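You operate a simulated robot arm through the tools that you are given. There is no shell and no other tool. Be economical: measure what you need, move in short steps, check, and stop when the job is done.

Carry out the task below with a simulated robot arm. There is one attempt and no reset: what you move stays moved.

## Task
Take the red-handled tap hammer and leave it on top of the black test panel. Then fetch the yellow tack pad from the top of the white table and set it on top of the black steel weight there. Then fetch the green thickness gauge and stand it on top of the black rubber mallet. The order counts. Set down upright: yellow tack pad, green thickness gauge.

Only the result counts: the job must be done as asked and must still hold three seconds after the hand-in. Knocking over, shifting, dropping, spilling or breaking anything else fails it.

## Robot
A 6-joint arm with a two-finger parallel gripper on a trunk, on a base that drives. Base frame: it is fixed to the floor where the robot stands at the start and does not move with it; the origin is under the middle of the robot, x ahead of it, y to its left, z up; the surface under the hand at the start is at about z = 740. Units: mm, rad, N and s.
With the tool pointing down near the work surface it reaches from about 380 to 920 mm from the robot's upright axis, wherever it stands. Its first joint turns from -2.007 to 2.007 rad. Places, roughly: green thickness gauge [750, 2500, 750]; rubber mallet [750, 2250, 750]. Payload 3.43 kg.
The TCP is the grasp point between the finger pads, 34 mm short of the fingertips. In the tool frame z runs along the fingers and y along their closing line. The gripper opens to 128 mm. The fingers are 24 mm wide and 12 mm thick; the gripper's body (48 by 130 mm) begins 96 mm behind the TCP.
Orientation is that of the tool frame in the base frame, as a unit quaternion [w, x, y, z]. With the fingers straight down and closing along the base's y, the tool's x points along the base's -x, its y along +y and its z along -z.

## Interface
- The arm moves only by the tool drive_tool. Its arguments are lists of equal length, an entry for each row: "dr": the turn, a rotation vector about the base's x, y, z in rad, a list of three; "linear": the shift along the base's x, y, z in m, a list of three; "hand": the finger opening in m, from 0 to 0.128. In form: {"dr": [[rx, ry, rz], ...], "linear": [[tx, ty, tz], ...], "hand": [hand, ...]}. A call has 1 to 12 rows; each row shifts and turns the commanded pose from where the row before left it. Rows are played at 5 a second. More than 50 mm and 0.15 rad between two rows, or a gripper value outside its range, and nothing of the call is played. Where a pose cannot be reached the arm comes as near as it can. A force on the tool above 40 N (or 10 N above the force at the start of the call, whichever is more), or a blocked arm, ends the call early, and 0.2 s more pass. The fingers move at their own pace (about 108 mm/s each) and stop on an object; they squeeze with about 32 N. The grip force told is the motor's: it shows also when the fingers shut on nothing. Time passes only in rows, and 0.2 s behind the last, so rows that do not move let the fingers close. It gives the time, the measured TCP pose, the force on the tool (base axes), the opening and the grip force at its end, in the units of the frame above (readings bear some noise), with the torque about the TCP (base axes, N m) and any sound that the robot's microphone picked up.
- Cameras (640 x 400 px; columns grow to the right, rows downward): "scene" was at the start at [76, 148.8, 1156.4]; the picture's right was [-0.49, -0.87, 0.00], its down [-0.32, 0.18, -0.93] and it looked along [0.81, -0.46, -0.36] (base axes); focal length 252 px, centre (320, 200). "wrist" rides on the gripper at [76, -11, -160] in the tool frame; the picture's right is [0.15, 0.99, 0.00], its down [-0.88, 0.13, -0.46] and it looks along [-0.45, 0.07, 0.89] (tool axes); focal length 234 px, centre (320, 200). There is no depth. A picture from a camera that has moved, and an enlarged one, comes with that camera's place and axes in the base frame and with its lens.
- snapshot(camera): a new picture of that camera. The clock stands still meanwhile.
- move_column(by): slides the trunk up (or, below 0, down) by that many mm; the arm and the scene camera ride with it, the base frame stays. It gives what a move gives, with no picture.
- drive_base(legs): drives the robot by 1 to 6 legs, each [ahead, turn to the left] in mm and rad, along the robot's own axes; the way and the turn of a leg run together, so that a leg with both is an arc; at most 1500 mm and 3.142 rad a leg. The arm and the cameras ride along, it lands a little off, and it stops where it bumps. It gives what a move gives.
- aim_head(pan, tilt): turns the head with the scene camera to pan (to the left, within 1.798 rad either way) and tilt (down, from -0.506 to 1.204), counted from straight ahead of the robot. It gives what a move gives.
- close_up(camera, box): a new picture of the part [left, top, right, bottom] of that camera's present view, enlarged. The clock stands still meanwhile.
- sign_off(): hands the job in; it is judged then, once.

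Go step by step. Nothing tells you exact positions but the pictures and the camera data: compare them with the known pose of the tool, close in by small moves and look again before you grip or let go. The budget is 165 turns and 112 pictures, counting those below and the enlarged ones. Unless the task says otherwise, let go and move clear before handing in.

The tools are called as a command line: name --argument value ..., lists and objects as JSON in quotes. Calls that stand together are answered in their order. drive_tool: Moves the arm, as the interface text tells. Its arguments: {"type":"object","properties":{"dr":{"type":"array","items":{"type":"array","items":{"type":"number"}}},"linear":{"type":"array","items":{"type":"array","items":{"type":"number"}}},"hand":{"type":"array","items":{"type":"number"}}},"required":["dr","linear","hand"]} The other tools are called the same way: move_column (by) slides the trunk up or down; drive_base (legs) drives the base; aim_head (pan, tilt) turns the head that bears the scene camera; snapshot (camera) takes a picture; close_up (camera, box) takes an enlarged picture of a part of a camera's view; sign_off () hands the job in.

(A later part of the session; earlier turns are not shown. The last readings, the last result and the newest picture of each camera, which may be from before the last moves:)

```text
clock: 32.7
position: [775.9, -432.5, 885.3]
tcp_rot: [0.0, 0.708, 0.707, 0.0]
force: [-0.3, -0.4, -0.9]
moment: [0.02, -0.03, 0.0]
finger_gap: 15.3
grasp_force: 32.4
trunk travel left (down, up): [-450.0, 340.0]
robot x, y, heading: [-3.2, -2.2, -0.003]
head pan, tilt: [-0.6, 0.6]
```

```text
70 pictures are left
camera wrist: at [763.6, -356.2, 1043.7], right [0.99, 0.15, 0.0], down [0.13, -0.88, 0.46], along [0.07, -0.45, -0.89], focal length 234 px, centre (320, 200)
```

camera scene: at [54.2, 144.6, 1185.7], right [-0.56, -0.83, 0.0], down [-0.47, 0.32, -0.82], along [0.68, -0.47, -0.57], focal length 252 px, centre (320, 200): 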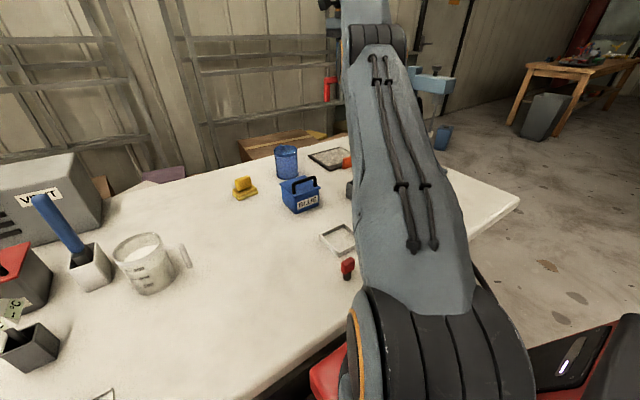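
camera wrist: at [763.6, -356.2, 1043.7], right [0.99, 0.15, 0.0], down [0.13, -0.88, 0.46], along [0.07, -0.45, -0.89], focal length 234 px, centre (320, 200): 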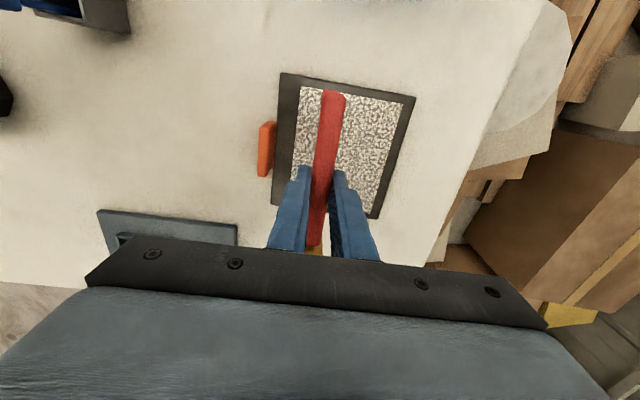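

The board spans x 720–876, y −525…−356. Shifting to centre the hammer and descending to just above contact.

drive_tool --dr '[[0, 0, 0], [0, 0, 0], [0, 0, 0]]' --linear '[[0.004, -0.005, -0.02], [0.004, -0.005, -0.018], [0, 0, -0.012]]' --hand '[0, 0, 0]'

snapshot --camera "wrist"

snapshot --camera "scene"

```text
clock: 33.5
position: [784.3, -442.7, 834.8]
tcp_rot: [0.0, 0.708, 0.706, 0.0]
force: [-0.6, -0.2, -1.5]
moment: [0.0, 0.02, 0.0]
finger_gap: 15.0
grasp_force: 32.1
trunk travel left (down, up): [-450.0, 340.0]
robot x, y, heading: [1.1, 4.9, -0.002]
head pan, tilt: [-0.6, 0.6]
```

```text
69 pictures are left
camera wrist: at [771.5, -366.8, 993.6], right [0.99, 0.15, 0.0], down [0.13, -0.88, 0.46], along [0.07, -0.45, -0.89], focal length 234 px, centre (320, 200)
```

wrist: 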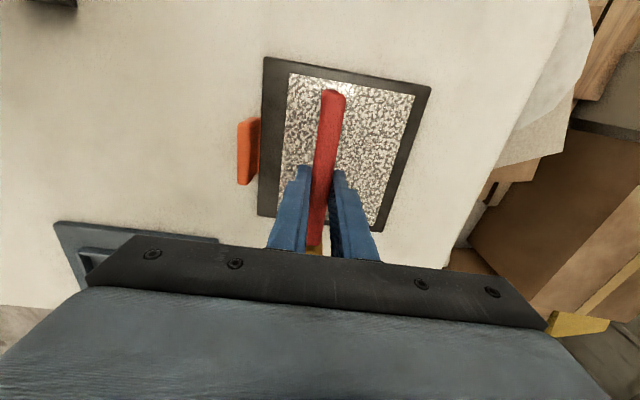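

```text
68 pictures are left
camera scene: at [54.1, 144.6, 1185.7], right [-0.56, -0.83, 0.0], down [-0.47, 0.32, -0.83], along [0.68, -0.47, -0.57], focal length 252 px, centre (320, 200)
```

scene: 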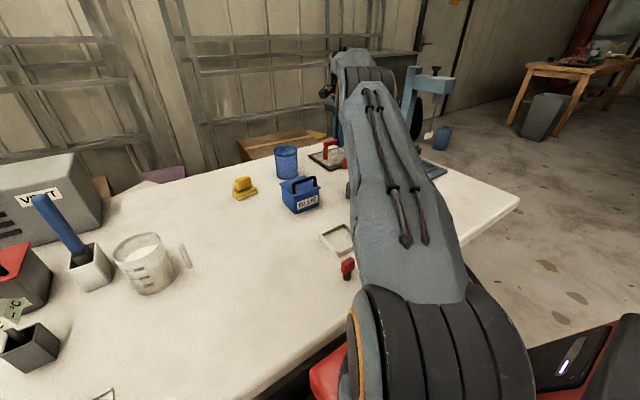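

Well centred. Lowering in 3 mm steps until contact.

drive_tool --dr '[[0, 0, 0], [0, 0, 0], [0, 0, 0]]' --linear '[[0, 0, -0.003], [0, 0, -0.003], [0, 0, 0]]' --hand '[0, 0, 0]'

close_up --camera "scene" --box '[290, 120, 370, 190]'

```text
clock: 34.3
position: [783.8, -443.7, 829.4]
tcp_rot: [-0.001, 0.708, 0.706, 0.0]
force: [0.1, -0.1, -1.6]
moment: [0.04, -0.04, -0.01]
finger_gap: 15.3
grasp_force: 32.0
trunk travel left (down, up): [-450.0, 340.0]
robot x, y, heading: [1.6, 1.9, -0.002]
head pan, tilt: [-0.6, 0.6]
```

```text
5.71 times, centred on (330, 155) of scene
camera zoom: at [54.2, 144.5, 1185.7], right [-0.56, -0.83, 0.0], down [-0.47, 0.32, -0.82], along [0.68, -0.47, -0.57], focal length 1438 px, centre (263, 457)
```

zoom: 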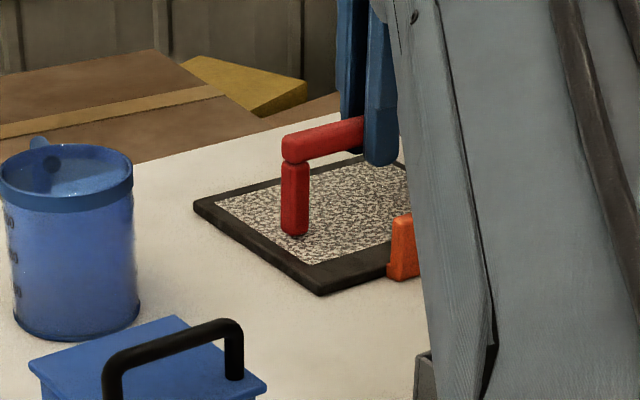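

drive_tool --dr '[[0, 0, 0], [0, 0, 0], [0, 0, 0], [0, 0, 0]]' --linear '[[0, 0, -0.002], [0, 0, -0.001], [0, 0, -0.001], [0, 0, 0]]' --hand '[0, 0, 0, 0]'

```text
clock: 35.3
position: [783.6, -443.2, 824.0]
tcp_rot: [0.0, 0.708, 0.706, 0.0]
force: [-0.2, 0.0, -1.3]
moment: [0.03, -0.04, -0.02]
finger_gap: 15.2
grasp_force: 31.4
trunk travel left (down, up): [-450.0, 340.0]
robot x, y, heading: [2.6, 1.0, -0.002]
head pan, tilt: [-0.6, 0.6]
```

drive_tool --dr '[[0, 0, 0], [0, 0, 0], [0, 0, 0], [0, 0, 0], [0, 0, 0]]' --linear '[[0, 0, -0.001], [0, 0, -0.001], [0, 0, -0.001], [0, 0, -0.001], [0, 0, 0]]' --hand '[0, 0, 0, 0, 0]'

```text
clock: 36.5
position: [784.5, -442.7, 823.9]
tcp_rot: [0.003, 0.708, 0.706, 0.001]
force: [-0.3, 1.5, 23.4]
moment: [0.2, 0.09, -0.06]
finger_gap: 15.1
grasp_force: 31.8
trunk travel left (down, up): [-450.0, 340.0]
robot x, y, heading: [0.4, 0.3, 0.002]
head pan, tilt: [-0.6, 0.6]
```

Contact with the panel. I relax slightly and open a little.

drive_tool --dr '[[0, 0, 0], [0, 0, 0], [0, 0, 0], [0, 0, 0]]' --linear '[[0, 0, 0.002], [0, 0, 0], [0, 0, 0], [0, 0, 0]]' --hand '[0, 0, 0.025, 0.045]'

close_up --camera "scene" --box '[290, 120, 370, 190]'

snapshot --camera "wrist"

```text
clock: 37.5
position: [784.2, -442.5, 821.1]
tcp_rot: [-0.001, 0.708, 0.707, 0.0]
force: [0.0, 0.5, 0.6]
moment: [-0.01, 0.03, -0.01]
finger_gap: 45.1
grasp_force: 0.1
trunk travel left (down, up): [-450.0, 340.0]
robot x, y, heading: [2.2, 1.9, 0.002]
head pan, tilt: [-0.6, 0.6]
```

```text
5.71 times, centred on (330, 155) of scene
camera zoom: at [54.2, 144.6, 1185.7], right [-0.56, -0.83, 0.0], down [-0.47, 0.32, -0.82], along [0.68, -0.47, -0.57], focal length 1438 px, centre (263, 457)
```

zoom: 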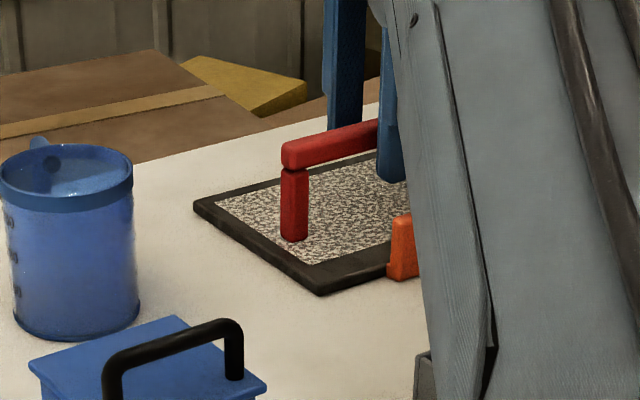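

```text
65 pictures are left
camera wrist: at [772.0, -366.9, 981.0], right [0.99, 0.15, 0.0], down [0.13, -0.88, 0.46], along [0.07, -0.45, -0.89], focal length 234 px, centre (320, 200)
```

wrist: 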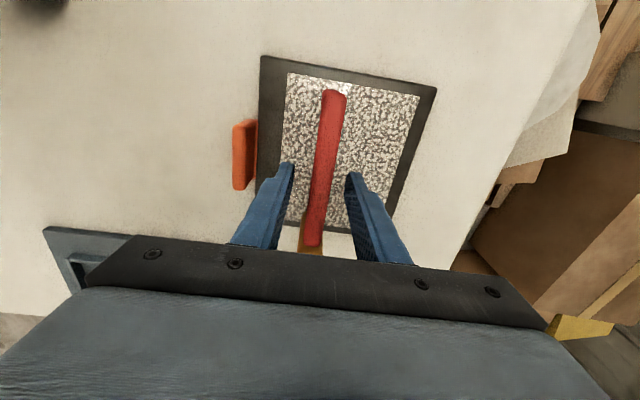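

The hammer stands on the panel. Retreating upward and moving toward the tack pad (~(744,-33)), keeping the fingers closing along x.

drive_tool --dr '[[0, 0, 0], [0, 0, 0], [0, 0, 0], [0, 0, 0], [0, 0, 0], [0, 0, 0], [0, 0, 0], [0, 0, 0], [0, 0, 0], [0, 0, 0], [0, 0, 0], [0, 0, 0]]' --linear '[[0, 0, 0.04], [0, 0, 0.045], [-0.01, 0.01, 0.045], [-0.01, 0.03, 0.035], [-0.01, 0.045, 0], [0, 0.05, 0], [0, 0.05, 0], [0, 0.05, 0], [0, 0.05, 0], [0, 0.05, 0], [0, 0.05, 0], [0, 0.045, 0]]' --hand '[0.06, 0.07, 0.07, 0.07, 0.07, 0.07, 0.07, 0.07, 0.07, 0.07, 0.07, 0.07]'

aim_head --pan -0.3 --tilt 0.5

snapshot --camera "wrist"

snapshot --camera "scene"

```text
clock: 40.1
position: [745.0, -6.9, 984.3]
tcp_rot: [-0.001, 0.707, 0.707, 0.0]
force: [-0.1, -0.7, -0.1]
moment: [0.06, -0.02, 0.0]
finger_gap: 69.8
grasp_force: 0.0
out of reach, approached as far as the arm can: row 2
trunk travel left (down, up): [-450.0, 340.0]
robot x, y, heading: [-0.2, -2.1, 0.005]
head pan, tilt: [-0.6, 0.6]
```

```text
clock: 40.9
position: [744.9, -8.5, 984.7]
tcp_rot: [-0.001, 0.708, 0.706, 0.0]
force: [0.2, 0.4, -0.2]
moment: [0.02, -0.03, 0.02]
finger_gap: 70.1
grasp_force: 0.1
trunk travel left (down, up): [-450.0, 340.0]
robot x, y, heading: [1.5, 2.0, 0.0]
head pan, tilt: [-0.3, 0.499]
```

```text
64 pictures are left
camera wrist: at [733.3, 68.7, 1143.0], right [0.99, 0.15, 0.0], down [0.13, -0.88, 0.46], along [0.07, -0.45, -0.89], focal length 234 px, centre (320, 200)
```

wrist: 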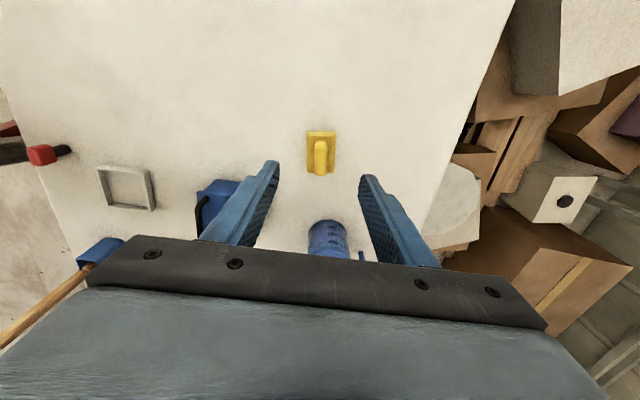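

```text
63 pictures are left
camera scene: at [68.1, 167.7, 1194.8], right [-0.3, -0.96, 0.0], down [-0.46, 0.14, -0.88], along [0.84, -0.26, -0.48], focal length 252 px, centre (320, 200)
```

scene: 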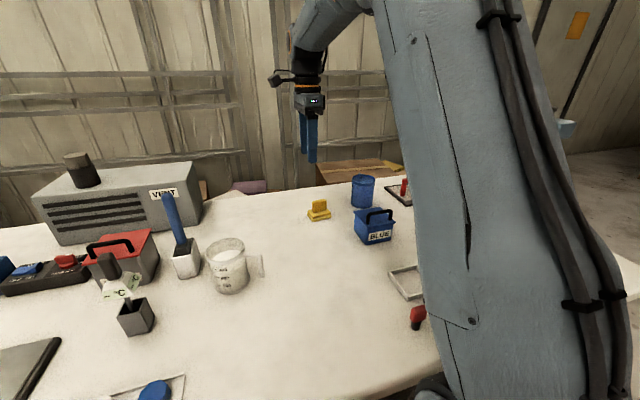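

Pad's knob is thin along x, at about (752,-38). I close in above it, and check the hammer.

drive_tool --dr '[[0, 0, 0], [0, 0, 0]]' --linear '[[0.004, -0.015, -0.03], [0.003, -0.015, -0.035]]' --hand '[0.06, 0.06]'

close_up --camera "wrist" --box '[220, 90, 420, 230]'

close_up --camera "scene" --box '[290, 100, 430, 240]'

```text
clock: 41.5
position: [752.2, -37.1, 918.5]
tcp_rot: [0.001, 0.708, 0.706, 0.0]
force: [0.1, 0.1, -0.6]
moment: [-0.02, -0.03, -0.02]
finger_gap: 60.0
grasp_force: 0.1
trunk travel left (down, up): [-450.0, 340.0]
robot x, y, heading: [-0.5, -0.9, -0.0]
head pan, tilt: [-0.3, 0.499]
```

```text
2.86 times, centred on (320, 160) of wrist
camera zoom: at [740.4, 39.5, 1078.4], right [0.99, 0.15, 0.0], down [0.13, -0.88, 0.46], along [0.07, -0.45, -0.89], focal length 669 px, centre (320, 314)
```

zoom: 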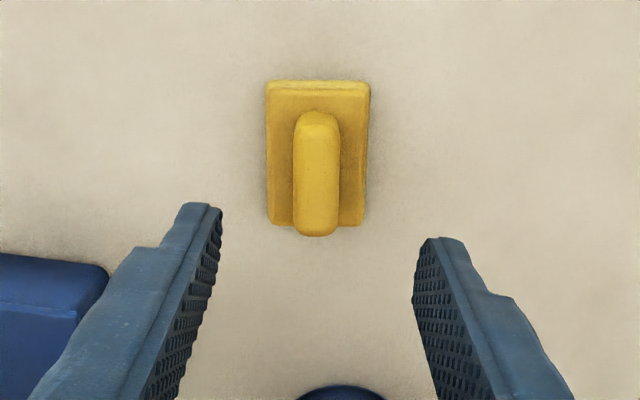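

```text
2.86 times, centred on (360, 170) of scene
camera zoom: at [67.8, 167.8, 1194.8], right [-0.3, -0.96, 0.0], down [-0.46, 0.14, -0.88], along [0.84, -0.26, -0.48], focal length 719 px, centre (206, 286)
```

zoom: 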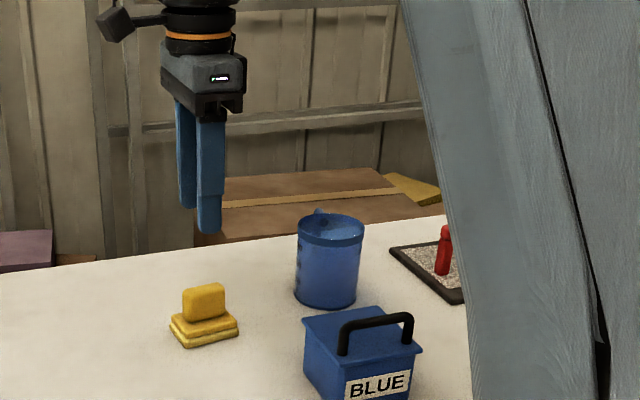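

Hammer still stands. The knob is centred at (751.5,-37), 20 mm thick. Descending so the fingertips stop just above the pad's base.

drive_tool --dr '[[0, 0, 0], [0, 0, 0], [0, 0, 0]]' --linear '[[0, 0, -0.04], [0, 0, -0.04], [0, 0, -0.02]]' --hand '[0.06, 0.06, 0.06]'

close_up --camera "scene" --box '[280, 150, 360, 230]'

snapshot --camera "wrist"

```text
clock: 42.3
position: [752.7, -37.9, 818.8]
tcp_rot: [0.0, 0.708, 0.706, 0.001]
force: [0.2, -0.1, 0.1]
moment: [0.02, 0.05, 0.01]
finger_gap: 60.0
grasp_force: 0.0
trunk travel left (down, up): [-450.0, 340.0]
robot x, y, heading: [-2.5, 1.4, 0.004]
head pan, tilt: [-0.3, 0.499]
```

```text
5.00 times, centred on (320, 190) of scene
camera zoom: at [68.0, 167.7, 1194.8], right [-0.3, -0.96, 0.0], down [-0.46, 0.14, -0.88], along [0.84, -0.26, -0.48], focal length 1258 px, centre (320, 250)
```

zoom: 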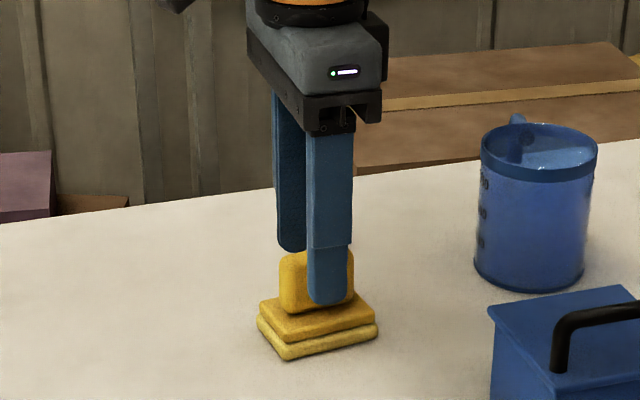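

```text
59 pictures are left
camera wrist: at [740.1, 38.7, 978.8], right [0.99, 0.15, 0.0], down [0.13, -0.88, 0.46], along [0.07, -0.45, -0.89], focal length 234 px, centre (320, 200)
```

wrist: 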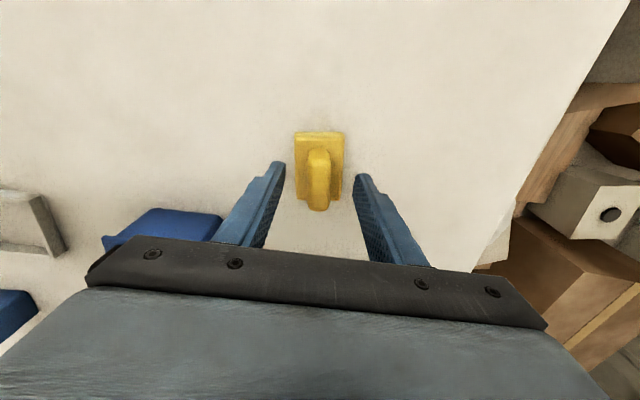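

Fingers straddle the knob; 12 mm lower, then close.

drive_tool --dr '[[0, 0, 0], [0, 0, 0], [0, 0, 0], [0, 0, 0], [0, 0, 0], [0, 0, 0]]' --linear '[[0, 0, -0.006], [0, 0, -0.006], [0, 0, 0], [0, 0, 0], [0, 0, 0], [0, 0, 0]]' --hand '[0.06, 0.06, 0.03, 0.0, 0.0, 0.0]'

close_up --camera "scene" --box '[280, 150, 360, 230]'

```text
clock: 43.7
position: [751.9, -38.6, 808.6]
tcp_rot: [0.0, 0.707, 0.707, -0.001]
force: [-0.9, -0.4, 1.5]
moment: [0.03, 0.01, -0.01]
finger_gap: 19.0
grasp_force: 32.5
trunk travel left (down, up): [-450.0, 340.0]
robot x, y, heading: [-4.6, -3.6, 0.002]
head pan, tilt: [-0.3, 0.499]
```

```text
5.00 times, centred on (320, 190) of scene
camera zoom: at [68.1, 167.7, 1194.8], right [-0.3, -0.96, 0.0], down [-0.46, 0.14, -0.88], along [0.84, -0.26, -0.48], focal length 1258 px, centre (320, 250)
```

zoom: 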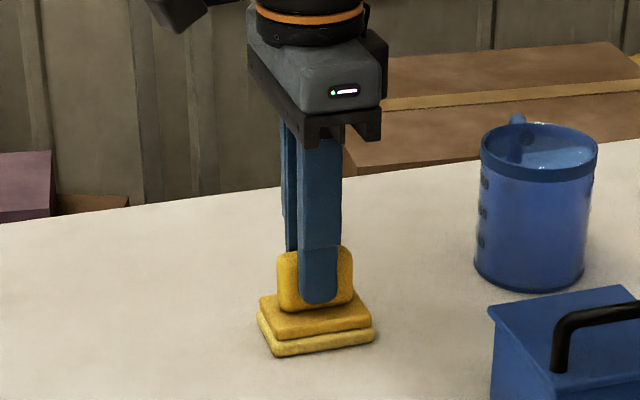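

Pad gripped (19 mm). Lifting and carrying it round the far side of the wood-handled holder toward the weight at about (370,-424).

drive_tool --dr '[[0, 0, 0], [0, 0, 0], [0, 0, 0], [0, 0, 0], [0, 0, 0], [0, 0, 0], [0, 0, 0], [0, 0, 0], [0, 0, 0], [0, 0, 0], [0, 0, 0], [0, 0, 0]]' --linear '[[0, 0, 0.03], [0, 0, 0.04], [0, 0, 0.045], [0, 0, 0.045], [0, 0, 0.035], [-0.0147, -0.0429, 0], [-0.0147, -0.0429, 0], [-0.0147, -0.0429, 0], [-0.0147, -0.0429, 0], [-0.0147, -0.0429, 0], [-0.0147, -0.0429, 0], [-0.0147, -0.0429, 0]]' --hand '[0, 0, 0, 0, 0, 0, 0, 0, 0, 0, 0, 0]'

drive_tool --dr '[[0, 0, 0], [0, 0, 0], [0, 0, 0], [0, 0, 0]]' --linear '[[-0.0147, -0.0429, 0], [-0.0147, -0.0429, 0], [-0.045, 0, 0], [-0.045, 0, 0]]' --hand '[0, 0, 0, 0]'

snapshot --camera "wrist"

```text
clock: 46.3
position: [651.0, -337.4, 1004.1]
tcp_rot: [-0.001, 0.707, 0.707, 0.0]
force: [-0.1, 1.0, -0.2]
moment: [-0.06, 0.0, -0.01]
finger_gap: 19.1
grasp_force: 31.8
trunk travel left (down, up): [-450.0, 340.0]
robot x, y, heading: [0.9, -3.8, -0.002]
head pan, tilt: [-0.3, 0.499]
```

```text
clock: 47.3
position: [529.8, -423.2, 1002.2]
tcp_rot: [0.0, 0.707, 0.707, 0.0]
force: [0.7, 0.0, -1.4]
moment: [0.04, 0.05, 0.01]
finger_gap: 19.3
grasp_force: 32.1
trunk travel left (down, up): [-450.0, 340.0]
robot x, y, heading: [-2.5, 1.2, 0.001]
head pan, tilt: [-0.3, 0.499]
```

```text
57 pictures are left
camera wrist: at [518.6, -347.2, 1161.4], right [0.99, 0.15, 0.0], down [0.13, -0.88, 0.45], along [0.07, -0.45, -0.89], focal length 234 px, centre (320, 200)
```

wrist: 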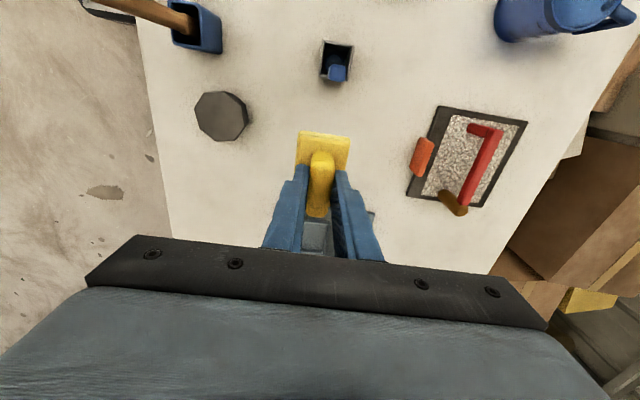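

The weight's centre is at about (371,-422). I rotate 45° to keep the camera away from the wooden handle and move above the weight.

drive_tool --dr '[[0, 0, -0.131], [0, 0, -0.131], [0, 0, -0.131], [0, 0, -0.131], [0, 0, -0.131], [0, 0, -0.13]]' --linear '[[-0.01, 0, 0], [-0.02, 0, 0], [-0.03, 0, 0], [-0.035, 0, 0], [-0.035, 0, 0], [-0.029, 0, 0]]' --hand '[0, 0, 0, 0, 0, 0]'

snapshot --camera "wrist"

aim_head --pan -1.0 --tilt 0.6

snapshot --camera "scene"

```text
clock: 48.7
position: [370.3, -423.9, 1003.5]
tcp_rot: [0.0, 0.924, 0.382, -0.001]
force: [0.7, -0.4, -1.1]
moment: [0.02, 0.06, 0.01]
finger_gap: 18.9
grasp_force: 31.9
trunk travel left (down, up): [-450.0, 340.0]
robot x, y, heading: [0.6, -1.5, -0.001]
head pan, tilt: [-0.3, 0.499]
```

```text
56 pictures are left
camera wrist: at [415.3, -361.7, 1162.0], right [0.8, -0.6, 0.0], down [-0.53, -0.71, 0.46], along [-0.27, -0.37, -0.89], focal length 234 px, centre (320, 200)
```

wrist: 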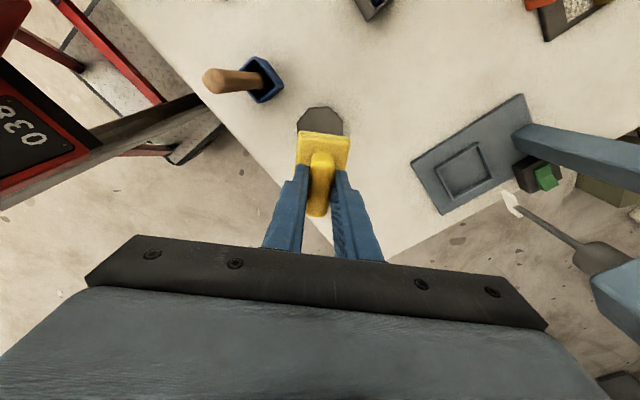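

```text
clock: 49.7
position: [369.5, -422.5, 1002.9]
tcp_rot: [0.0, 0.924, 0.383, -0.001]
force: [-0.6, -0.9, -0.7]
moment: [0.04, -0.02, -0.01]
finger_gap: 19.2
grasp_force: 32.5
trunk travel left (down, up): [-450.0, 340.0]
robot x, y, heading: [1.3, -1.2, 0.004]
head pan, tilt: [-1.0, 0.6]
```

```text
55 pictures are left
camera scene: at [29.0, 120.2, 1185.7], right [-0.84, -0.54, 0.0], down [-0.31, 0.48, -0.83], along [0.45, -0.69, -0.56], focal length 252 px, centre (320, 200)
```

scene: 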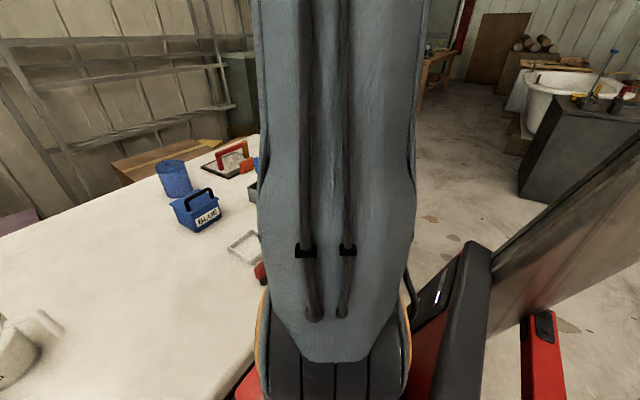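

Wooden handle top is at z≈950 and clear. Weight is aligned with the tool; descending to 870.

drive_tool --dr '[[0, 0, 0], [0, 0, 0], [0, 0, 0], [0, 0, 0]]' --linear '[[0.001, 0.001, -0.04], [0, 0, -0.04], [0, 0, -0.03], [0, 0, -0.022]]' --hand '[0, 0, 0, 0]'

close_up --camera "wrist" --box '[220, 60, 420, 240]'

```text
clock: 50.7
position: [372.5, -423.5, 870.6]
tcp_rot: [0.0, 0.924, 0.382, 0.0]
force: [0.0, 1.2, -0.2]
moment: [0.01, -0.03, -0.01]
finger_gap: 19.1
grasp_force: 31.9
trunk travel left (down, up): [-450.0, 340.0]
robot x, y, heading: [-0.6, -1.3, -0.002]
head pan, tilt: [-1.0, 0.6]
```

```text
2.22 times, centred on (320, 150) of wrist
camera zoom: at [417.2, -360.8, 1030.2], right [0.8, -0.6, 0.0], down [-0.53, -0.71, 0.46], along [-0.27, -0.37, -0.89], focal length 520 px, centre (320, 311)
```

zoom: 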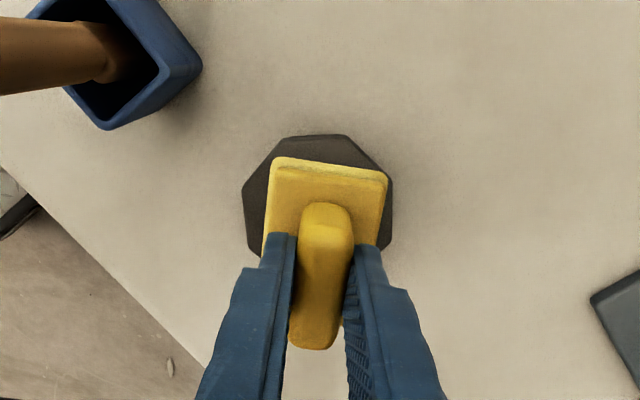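

Aligned within a couple of mm. Lowering with small steps to contact.

drive_tool --dr '[[0, 0, 0], [0, 0, 0], [0, 0, 0], [0, 0, 0], [0, 0, 0], [0, 0, 0]]' --linear '[[0, 0, -0.008], [0, 0, -0.004], [0, 0, -0.002], [0, 0, -0.002], [0, 0, -0.002], [0, 0, -0.002]]' --hand '[0, 0, 0, 0, 0, 0]'

close_up --camera "wrist" --box '[220, 60, 420, 240]'

```text
clock: 52.1
position: [372.9, -422.2, 850.6]
tcp_rot: [0.0, 0.924, 0.382, 0.0]
force: [0.1, 0.7, -0.7]
moment: [0.03, 0.0, 0.02]
finger_gap: 19.2
grasp_force: 31.8
trunk travel left (down, up): [-450.0, 340.0]
robot x, y, heading: [2.6, -3.8, -0.004]
head pan, tilt: [-1.0, 0.6]
```

```text
2.22 times, centred on (320, 150) of wrist
camera zoom: at [417.0, -360.5, 1010.4], right [0.8, -0.6, 0.0], down [-0.53, -0.71, 0.46], along [-0.27, -0.37, -0.89], focal length 520 px, centre (320, 311)
```

zoom: 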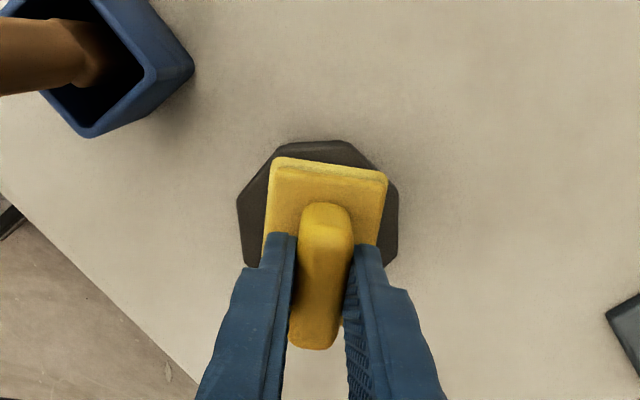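

drive_tool --dr '[[0, 0, 0], [0, 0, 0], [0, 0, 0], [0, 0, 0], [0, 0, 0], [0, 0, 0], [0, 0, 0], [0, 0, 0]]' --linear '[[0, 0, -0.002], [0, 0, -0.002], [0, 0, -0.0015], [0, 0, -0.0015], [0, 0, -0.0015], [0, 0, -0.0015], [0, 0, -0.0015], [0, 0, -0.0015]]' --hand '[0, 0, 0, 0, 0, 0, 0, 0]'

```text
clock: 53.9
position: [372.0, -423.7, 838.2]
tcp_rot: [0.001, 0.924, 0.382, 0.0]
force: [0.4, -1.1, 25.4]
moment: [0.16, 0.15, 0.01]
finger_gap: 19.0
grasp_force: 31.9
trunk travel left (down, up): [-450.0, 340.0]
robot x, y, heading: [1.8, 0.5, 0.001]
head pan, tilt: [-1.0, 0.6]
```

Contact with the weight top. Relaxing and releasing.

drive_tool --dr '[[0, 0, 0], [0, 0, 0], [0, 0, 0], [0, 0, 0], [0, 0, 0]]' --linear '[[0, 0, 0.0015], [0, 0, 0], [0, 0, 0], [0, 0, 0], [0, 0, 0]]' --hand '[0, 0, 0.03, 0.05, 0.05]'

drive_tool --dr '[[0, 0, 0], [0, 0, 0], [0, 0, 0], [0, 0, 0], [0, 0, 0]]' --linear '[[0, 0, 0.02], [0, 0, 0.04], [0, 0, 0.045], [0, 0, 0.045], [0, 0, 0.045]]' --hand '[0.05, 0.05, 0.05, 0.05, 0.05]'

snapshot --camera "wrist"

```text
clock: 55.1
position: [371.4, -423.8, 839.7]
tcp_rot: [0.0, 0.924, 0.382, 0.0]
force: [-0.3, 0.1, -0.1]
moment: [-0.01, 0.02, -0.02]
finger_gap: 50.2
grasp_force: 0.0
trunk travel left (down, up): [-450.0, 340.0]
robot x, y, heading: [-1.4, 1.7, 0.002]
head pan, tilt: [-1.0, 0.6]
```

```text
clock: 56.3
position: [372.1, -423.2, 1035.8]
tcp_rot: [-0.001, 0.924, 0.382, 0.0]
force: [0.3, 0.0, 0.0]
moment: [0.06, 0.04, 0.0]
finger_gap: 49.9
grasp_force: 0.0
trunk travel left (down, up): [-450.0, 340.0]
robot x, y, heading: [0.7, 0.1, 0.002]
head pan, tilt: [-1.0, 0.6]
```

```text
52 pictures are left
camera wrist: at [417.3, -360.4, 1194.7], right [0.8, -0.6, 0.0], down [-0.53, -0.71, 0.46], along [-0.27, -0.36, -0.89], focal length 234 px, centre (320, 200)
```

wrist: 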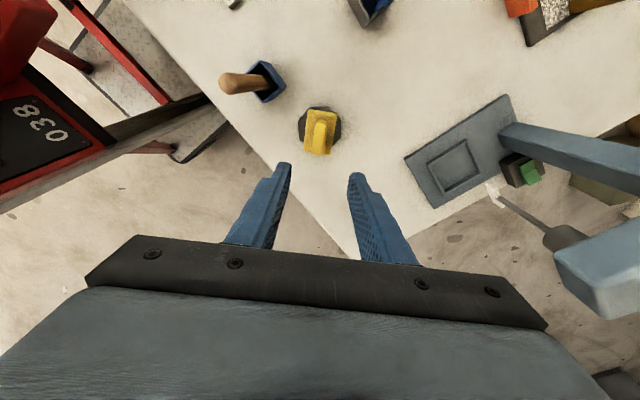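

Pad sits on the weight. Raising and returning the arm to a compact forward pose for driving.

drive_tool --dr '[[0, 0, 0], [0, 0, 0.14], [0, 0, 0.14], [0, 0, 0.14], [0, 0, 0.14], [0, 0, 0.14], [0, 0, 0.14], [0, 0, 0.14], [0, 0, 0.14], [0, 0, 0.14], [0, 0, 0.14], [0, 0, 0.14]]' --linear '[[0, 0, 0.045], [0.008, 0.035, 0.01], [0.008, 0.035, 0.01], [0.008, 0.035, 0], [0.008, 0.035, 0], [0.008, 0.035, 0], [0.008, 0.035, 0], [0.008, 0.035, 0], [0.008, 0.035, 0], [0.008, 0.035, 0], [0.008, 0.035, 0], [0.008, 0.035, 0]]' --hand '[0.06, 0.06, 0.06, 0.06, 0.06, 0.06, 0.06, 0.06, 0.06, 0.06, 0.06, 0.06]'

drive_tool --dr '[[0, 0, 0.14], [0, 0, 0.14], [0, 0, 0.14], [0, 0, 0.14], [0, 0, 0.14], [0, 0, 0.116]]' --linear '[[0, 0, 0], [0, 0, 0], [0, 0, 0], [0, 0, 0], [0, 0, 0], [0, 0, 0]]' --hand '[0.06, 0.06, 0.06, 0.06, 0.06, 0.06]'

aim_head --pan 1.55 --tilt 0.45

snapshot --camera "scene"

```text
clock: 58.9
position: [460.3, -37.2, 1101.1]
tcp_rot: [0.0, 0.397, 0.918, -0.001]
force: [0.4, -0.2, 0.7]
moment: [0.0, 0.02, 0.02]
finger_gap: 60.2
grasp_force: 0.0
trunk travel left (down, up): [-450.0, 340.0]
robot x, y, heading: [-0.1, 2.4, 0.005]
head pan, tilt: [-1.0, 0.6]
```

```text
clock: 60.3
position: [460.7, -37.5, 1099.5]
tcp_rot: [0.0, -0.001, 1.0, 0.0]
force: [0.0, 0.8, -0.7]
moment: [-0.04, -0.01, -0.02]
finger_gap: 59.9
grasp_force: 0.1
trunk travel left (down, up): [-450.0, 340.0]
robot x, y, heading: [4.2, 0.5, -0.001]
head pan, tilt: [-1.0, 0.6]
```

```text
clock: 62.6
position: [461.1, -38.3, 1099.3]
tcp_rot: [0.0, 0.001, 1.0, 0.0]
force: [0.2, -0.8, -0.2]
moment: [0.01, 0.02, 0.01]
finger_gap: 60.3
grasp_force: 0.1
trunk travel left (down, up): [-450.0, 340.0]
robot x, y, heading: [-5.6, -2.7, 0.001]
head pan, tilt: [1.55, 0.45]
```

```text
51 pictures are left
camera scene: at [-16.9, 286.5, 1199.3], right [1.0, -0.02, 0.0], down [-0.01, -0.44, -0.9], along [0.02, 0.9, -0.44], focal length 252 px, centre (320, 200)
```

scene: 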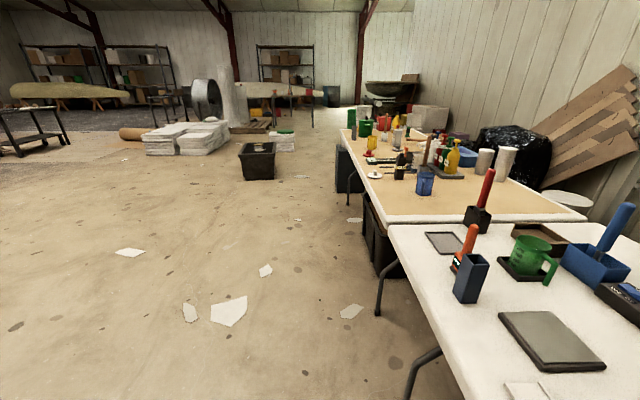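

The aisle is clear. Backing off, turning left, driving ~2.37 m, turning back.

drive_base --legs '[[-400, 0], [0, 1.571], [1200, 0], [1170, 0], [0, -1.571]]'

aim_head --pan 0.0 --tilt 0.55

snapshot --camera "scene"

```text
clock: 84.0
position: [47.2, 2332.5, 1099.2]
tcp_rot: [0.0, -0.006, 1.0, 0.0]
force: [0.0, -0.1, 0.5]
moment: [-0.03, 0.0, 0.0]
finger_gap: 60.0
grasp_force: 0.0
trunk travel left (down, up): [-450.0, 340.0]
robot x, y, heading: [-413.9, 2364.3, 0.013]
head pan, tilt: [1.55, 0.45]
```

```text
clock: 85.6
position: [47.0, 2333.3, 1100.6]
tcp_rot: [0.0, -0.006, 1.0, 0.0]
force: [0.1, -1.1, 0.0]
moment: [0.0, -0.01, -0.05]
finger_gap: 59.8
grasp_force: 0.1
trunk travel left (down, up): [-450.0, 340.0]
robot x, y, heading: [-411.9, 2362.7, 0.02]
head pan, tilt: [0.0, 0.55]
```

```text
50 pictures are left
camera scene: at [-345.3, 2559.4, 1190.2], right [0.02, -1.0, 0.0], down [-0.52, -0.01, -0.85], along [0.85, 0.01, -0.52], focal length 252 px, centre (320, 200)
```

scene: 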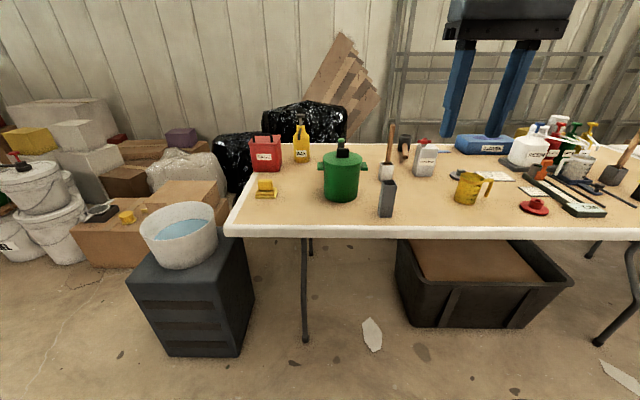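

I see the wood-top table. Zooming on the gauge and mallet area, after driving closer.

close_up --camera "scene" --box '[240, 100, 440, 230]'

drive_base --legs '[[360, -0.02]]'

snapshot --camera "scene"

snapshot --camera "wrist"

```text
3.08 times, centred on (340, 165) of scene
camera zoom: at [-345.3, 2559.4, 1190.2], right [0.02, -1.0, 0.0], down [-0.52, -0.01, -0.85], along [0.85, 0.01, -0.52], focal length 774 px, centre (258, 308)
```

zoom: 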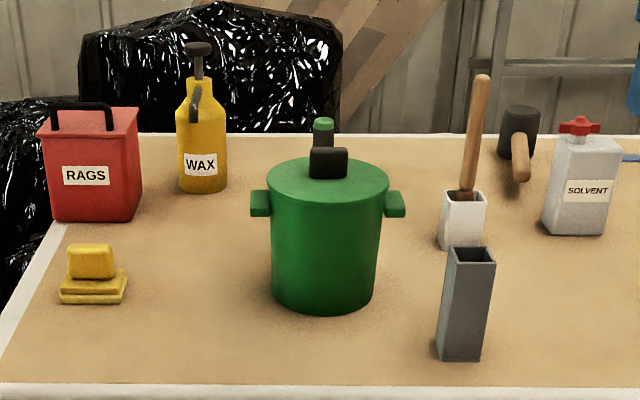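

```text
clock: 87.9
position: [406.8, 2322.6, 1099.3]
tcp_rot: [0.0, 0.005, 1.0, 0.0]
force: [-0.2, 0.1, -0.5]
moment: [0.01, 0.02, 0.01]
finger_gap: 60.0
grasp_force: 0.0
trunk travel left (down, up): [-450.0, 340.0]
robot x, y, heading: [-54.2, 2367.8, -0.007]
head pan, tilt: [0.0, 0.55]
```

```text
48 pictures are left
camera scene: at [19.4, 2558.8, 1190.2], right [-0.01, -1.0, 0.0], down [-0.52, 0.0, -0.85], along [0.85, -0.01, -0.52], focal length 252 px, centre (320, 200)
```

scene: 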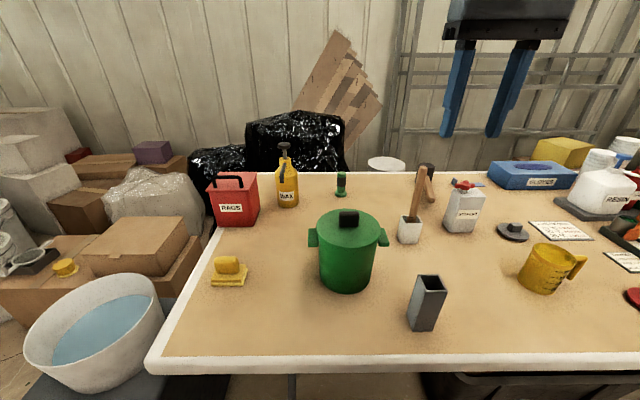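

```text
47 pictures are left
camera wrist: at [330.1, 2313.3, 1258.7], right [-0.14, 0.99, 0.0], down [0.88, 0.12, 0.46], along [0.45, 0.06, -0.89], focal length 234 px, centre (320, 200)
```

wrist: 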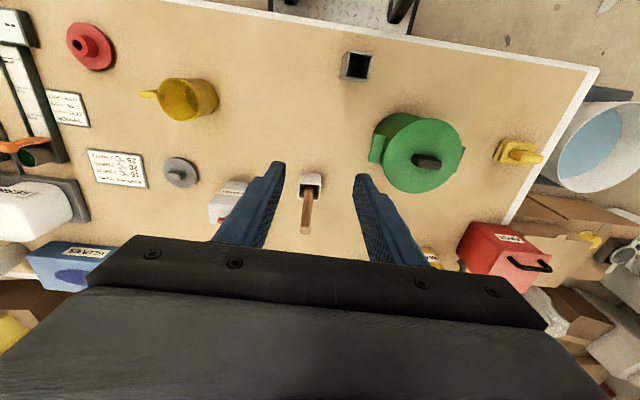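

The gauge seems to be the small black/green cylinder behind the pot at ~(789,2476); the mallet's black head is behind the white holder. Moving the wrist camera over to look.

drive_tool --dr '[[0, 0, 0], [0, 0, 0], [0, 0, 0], [0, 0, 0], [0, 0, 0]]' --linear '[[0.045, 0.015, 0], [0.045, 0.015, 0], [0.045, 0.015, 0], [0.045, 0.015, 0], [0.04, 0.01, 0]]' --hand '[0.06, 0.06, 0.06, 0.06, 0.06]'

snapshot --camera "wrist"

close_up --camera "scene" --box '[310, 140, 490, 260]'

```text
clock: 89.1
position: [626.0, 2393.5, 1101.2]
tcp_rot: [0.001, 0.005, 1.0, 0.0]
force: [-0.4, -0.9, -0.2]
moment: [0.01, -0.06, -0.02]
finger_gap: 60.0
grasp_force: 0.0
trunk travel left (down, up): [-450.0, 340.0]
robot x, y, heading: [-53.2, 2363.7, -0.008]
head pan, tilt: [0.0, 0.55]
```

```text
46 pictures are left
camera wrist: at [549.5, 2383.4, 1259.5], right [-0.14, 0.99, 0.0], down [0.88, 0.12, 0.46], along [0.45, 0.06, -0.89], focal length 234 px, centre (320, 200)
```

wrist: 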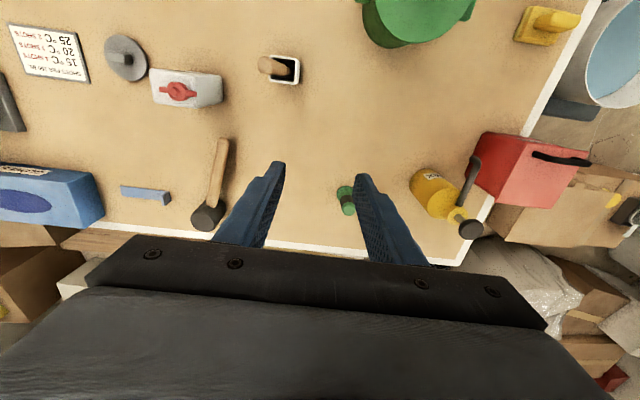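

```text
3.33 times, centred on (400, 200) of scene
camera zoom: at [18.9, 2558.7, 1190.3], right [-0.01, -1.0, 0.0], down [-0.52, 0.0, -0.85], along [0.85, -0.01, -0.52], focal length 839 px, centre (53, 200)
```

zoom: 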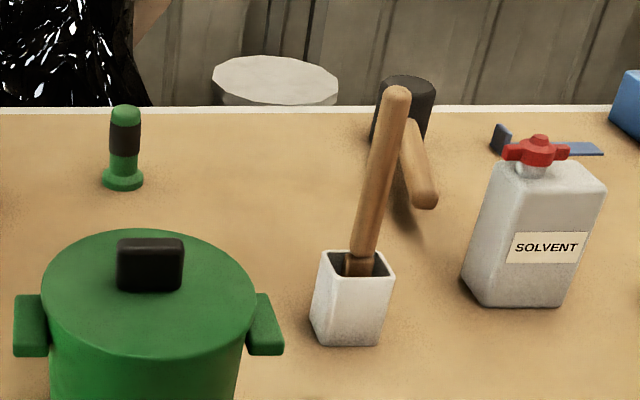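

Gauge is at about (780,2473), ~90 mm tall with a flanged base; the mallet head's top is at about (827,2183,839). I drive a bit closer and raise the trunk for reach.

drive_base --legs '[[60, 0.0]]'

move_column --by 80

drive_tool --dr '[[0, 0, 0], [0, 0, 0], [0, 0, 0], [0, 0, 0], [0, 0, 0]]' --linear '[[0.01, 0.016, -0.045], [0.01, 0.016, -0.045], [0.01, 0.016, -0.045], [0.01, 0.016, -0.045], [0.005, 0.016, -0.045]]' --hand '[0.08, 0.08, 0.08, 0.08, 0.08]'

snapshot --camera "wrist"

snapshot --camera "scene"

```text
clock: 90.1
position: [686.0, 2393.4, 1099.5]
tcp_rot: [0.0, 0.005, 1.0, 0.0]
force: [0.3, -0.9, -0.5]
moment: [0.01, 0.03, -0.03]
finger_gap: 59.8
grasp_force: 0.2
trunk travel left (down, up): [-450.0, 340.0]
robot x, y, heading: [7.2, 2365.1, -0.011]
head pan, tilt: [0.0, 0.55]
```

```text
clock: 91.2
position: [687.1, 2392.2, 1178.9]
tcp_rot: [0.001, 0.006, 1.0, 0.002]
force: [-0.4, -0.3, 0.5]
moment: [0.0, 0.01, 0.01]
finger_gap: 60.3
grasp_force: 0.0
trunk travel left (down, up): [-530.0, 260.0]
robot x, y, heading: [10.8, 2366.7, -0.011]
head pan, tilt: [0.0, 0.55]
```

```text
clock: 92.4
position: [733.3, 2474.6, 955.6]
tcp_rot: [0.001, 0.005, 1.0, -0.001]
force: [-1.3, 0.0, 0.9]
moment: [0.03, -0.07, -0.02]
finger_gap: 80.1
grasp_force: 0.0
trunk travel left (down, up): [-530.0, 260.0]
robot x, y, heading: [10.7, 2363.8, -0.013]
head pan, tilt: [0.0, 0.55]
```

```text
44 pictures are left
camera wrist: at [655.4, 2463.9, 1115.4], right [-0.14, 0.99, 0.0], down [0.88, 0.12, 0.46], along [0.45, 0.06, -0.89], focal length 234 px, centre (320, 200)
```

wrist: 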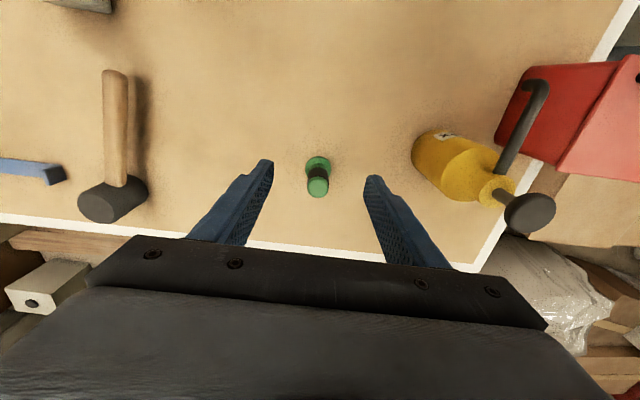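

```text
43 pictures are left
camera scene: at [56.9, 2558.2, 1270.3], right [-0.01, -1.0, 0.0], down [-0.52, 0.0, -0.85], along [0.85, -0.01, -0.52], focal length 252 px, centre (320, 200)
```

scene: 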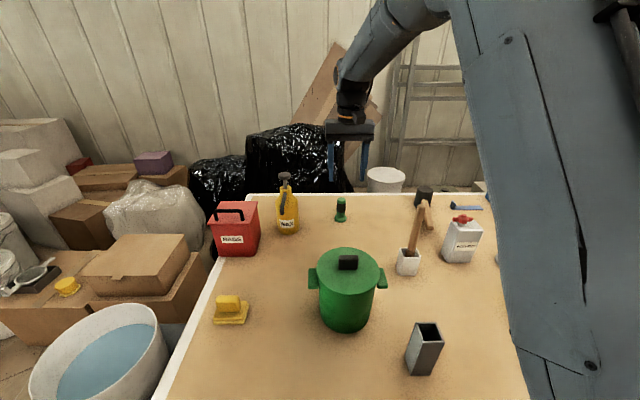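

Gauge at (780,2477). Moving over it and down partway.

drive_tool --dr '[[0, 0, 0], [0, 0, 0], [0, 0, 0]]' --linear '[[0.025, 0.001, -0.02], [0.022, 0.001, -0.03], [0, 0, -0.03]]' --hand '[0.08, 0.08, 0.08]'

close_up --camera "wrist" --box '[200, 80, 440, 240]'

close_up --camera "scene" --box '[300, 130, 460, 260]'

```text
clock: 93.2
position: [778.6, 2474.5, 876.5]
tcp_rot: [0.001, 0.005, 1.0, 0.0]
force: [0.1, 0.0, 0.4]
moment: [0.0, 0.0, -0.01]
finger_gap: 79.8
grasp_force: 0.0
trunk travel left (down, up): [-530.0, 260.0]
robot x, y, heading: [9.0, 2364.0, -0.006]
head pan, tilt: [0.0, 0.55]
```

```text
2.50 times, centred on (320, 160) of wrist
camera zoom: at [702.3, 2466.1, 1034.7], right [-0.14, 0.99, 0.0], down [0.88, 0.12, 0.46], along [0.45, 0.06, -0.89], focal length 585 px, centre (320, 300)
```

zoom: 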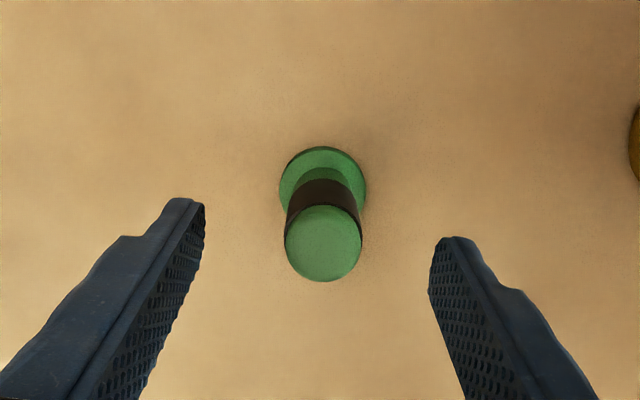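

```text
3.08 times, centred on (380, 195) of scene
camera zoom: at [57.0, 2558.4, 1270.3], right [-0.01, -1.0, 0.0], down [-0.52, 0.0, -0.85], along [0.85, -0.01, -0.52], focal length 774 px, centre (135, 215)
```

zoom: 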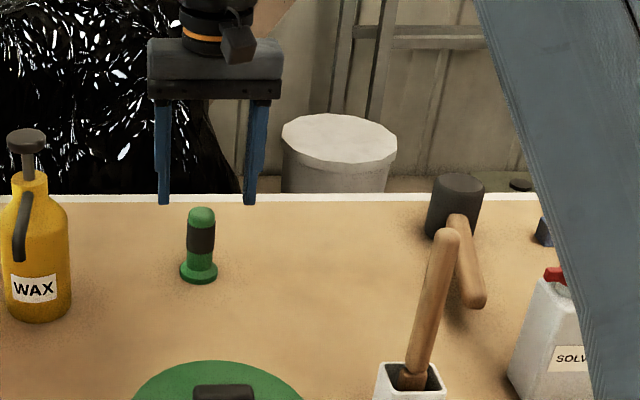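

Lined up; lowering to grip the body just above the flange.

drive_tool --dr '[[0, 0, 0], [0, 0, 0], [0, 0, 0]]' --linear '[[0.003, 0.003, -0.025], [0, 0, -0.03], [0, 0, -0.025]]' --hand '[0.08, 0.08, 0.08]'

close_up --camera "scene" --box '[310, 150, 390, 230]'

close_up --camera "wrist" --box '[200, 80, 440, 260]'

```text
clock: 94.0
position: [781.2, 2478.6, 795.1]
tcp_rot: [0.001, 0.006, 1.0, 0.0]
force: [-0.7, 0.0, 0.8]
moment: [-0.02, -0.01, 0.01]
finger_gap: 80.0
grasp_force: 0.0
trunk travel left (down, up): [-530.0, 260.0]
robot x, y, heading: [7.3, 2366.5, -0.007]
head pan, tilt: [0.0, 0.55]
```

```text
5.00 times, centred on (350, 190) of scene
camera zoom: at [57.1, 2558.4, 1270.2], right [-0.01, -1.0, 0.0], down [-0.52, 0.0, -0.85], along [0.85, -0.01, -0.52], focal length 1258 px, centre (170, 250)
```

zoom: 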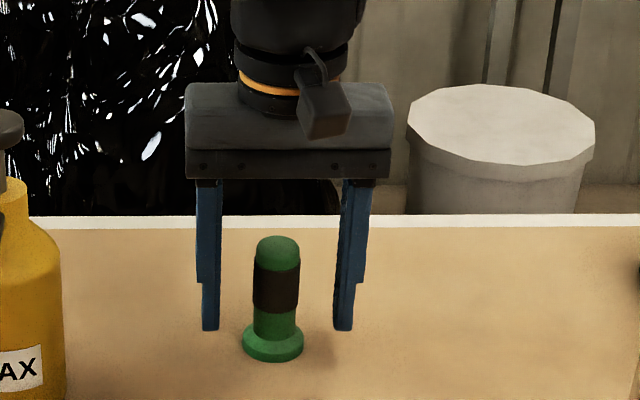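

```text
2.22 times, centred on (320, 170) of wrist
camera zoom: at [704.5, 2468.2, 954.2], right [-0.14, 0.99, 0.0], down [0.88, 0.12, 0.46], along [0.45, 0.06, -0.89], focal length 520 px, centre (320, 267)
```

zoom: 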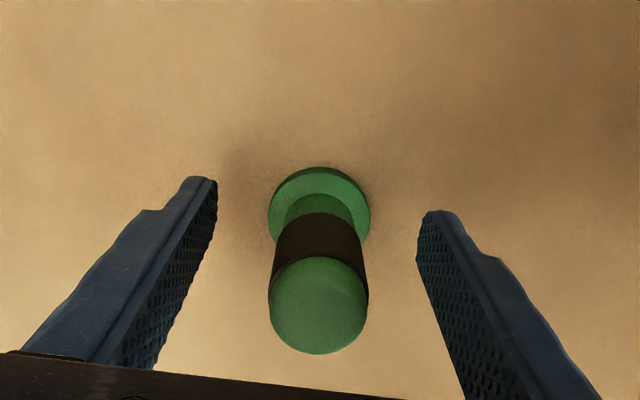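

Centred. Closing.

drive_tool --dr '[[0, 0, 0], [0, 0, 0], [0, 0, 0], [0, 0, 0]]' --linear '[[0, 0, 0], [0, 0, 0], [0, 0, 0], [0, 0, 0]]' --hand '[0.05, 0.0, 0.0, 0.0]'

close_up --camera "scene" --box '[310, 150, 390, 230]'

```text
clock: 95.0
position: [781.4, 2479.6, 795.0]
tcp_rot: [0.0, 0.005, 1.0, 0.0]
force: [0.9, 0.1, -1.1]
moment: [-0.04, -0.02, 0.0]
finger_gap: 28.9
grasp_force: 32.4
trunk travel left (down, up): [-530.0, 260.0]
robot x, y, heading: [5.9, 2362.2, -0.008]
head pan, tilt: [0.0, 0.55]
```

```text
5.00 times, centred on (350, 190) of scene
camera zoom: at [57.3, 2558.4, 1270.2], right [-0.01, -1.0, 0.0], down [-0.52, 0.0, -0.85], along [0.85, -0.01, -0.52], focal length 1258 px, centre (170, 250)
```

zoom: 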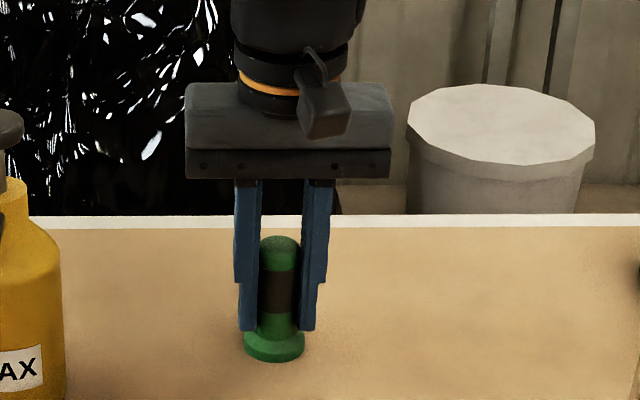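

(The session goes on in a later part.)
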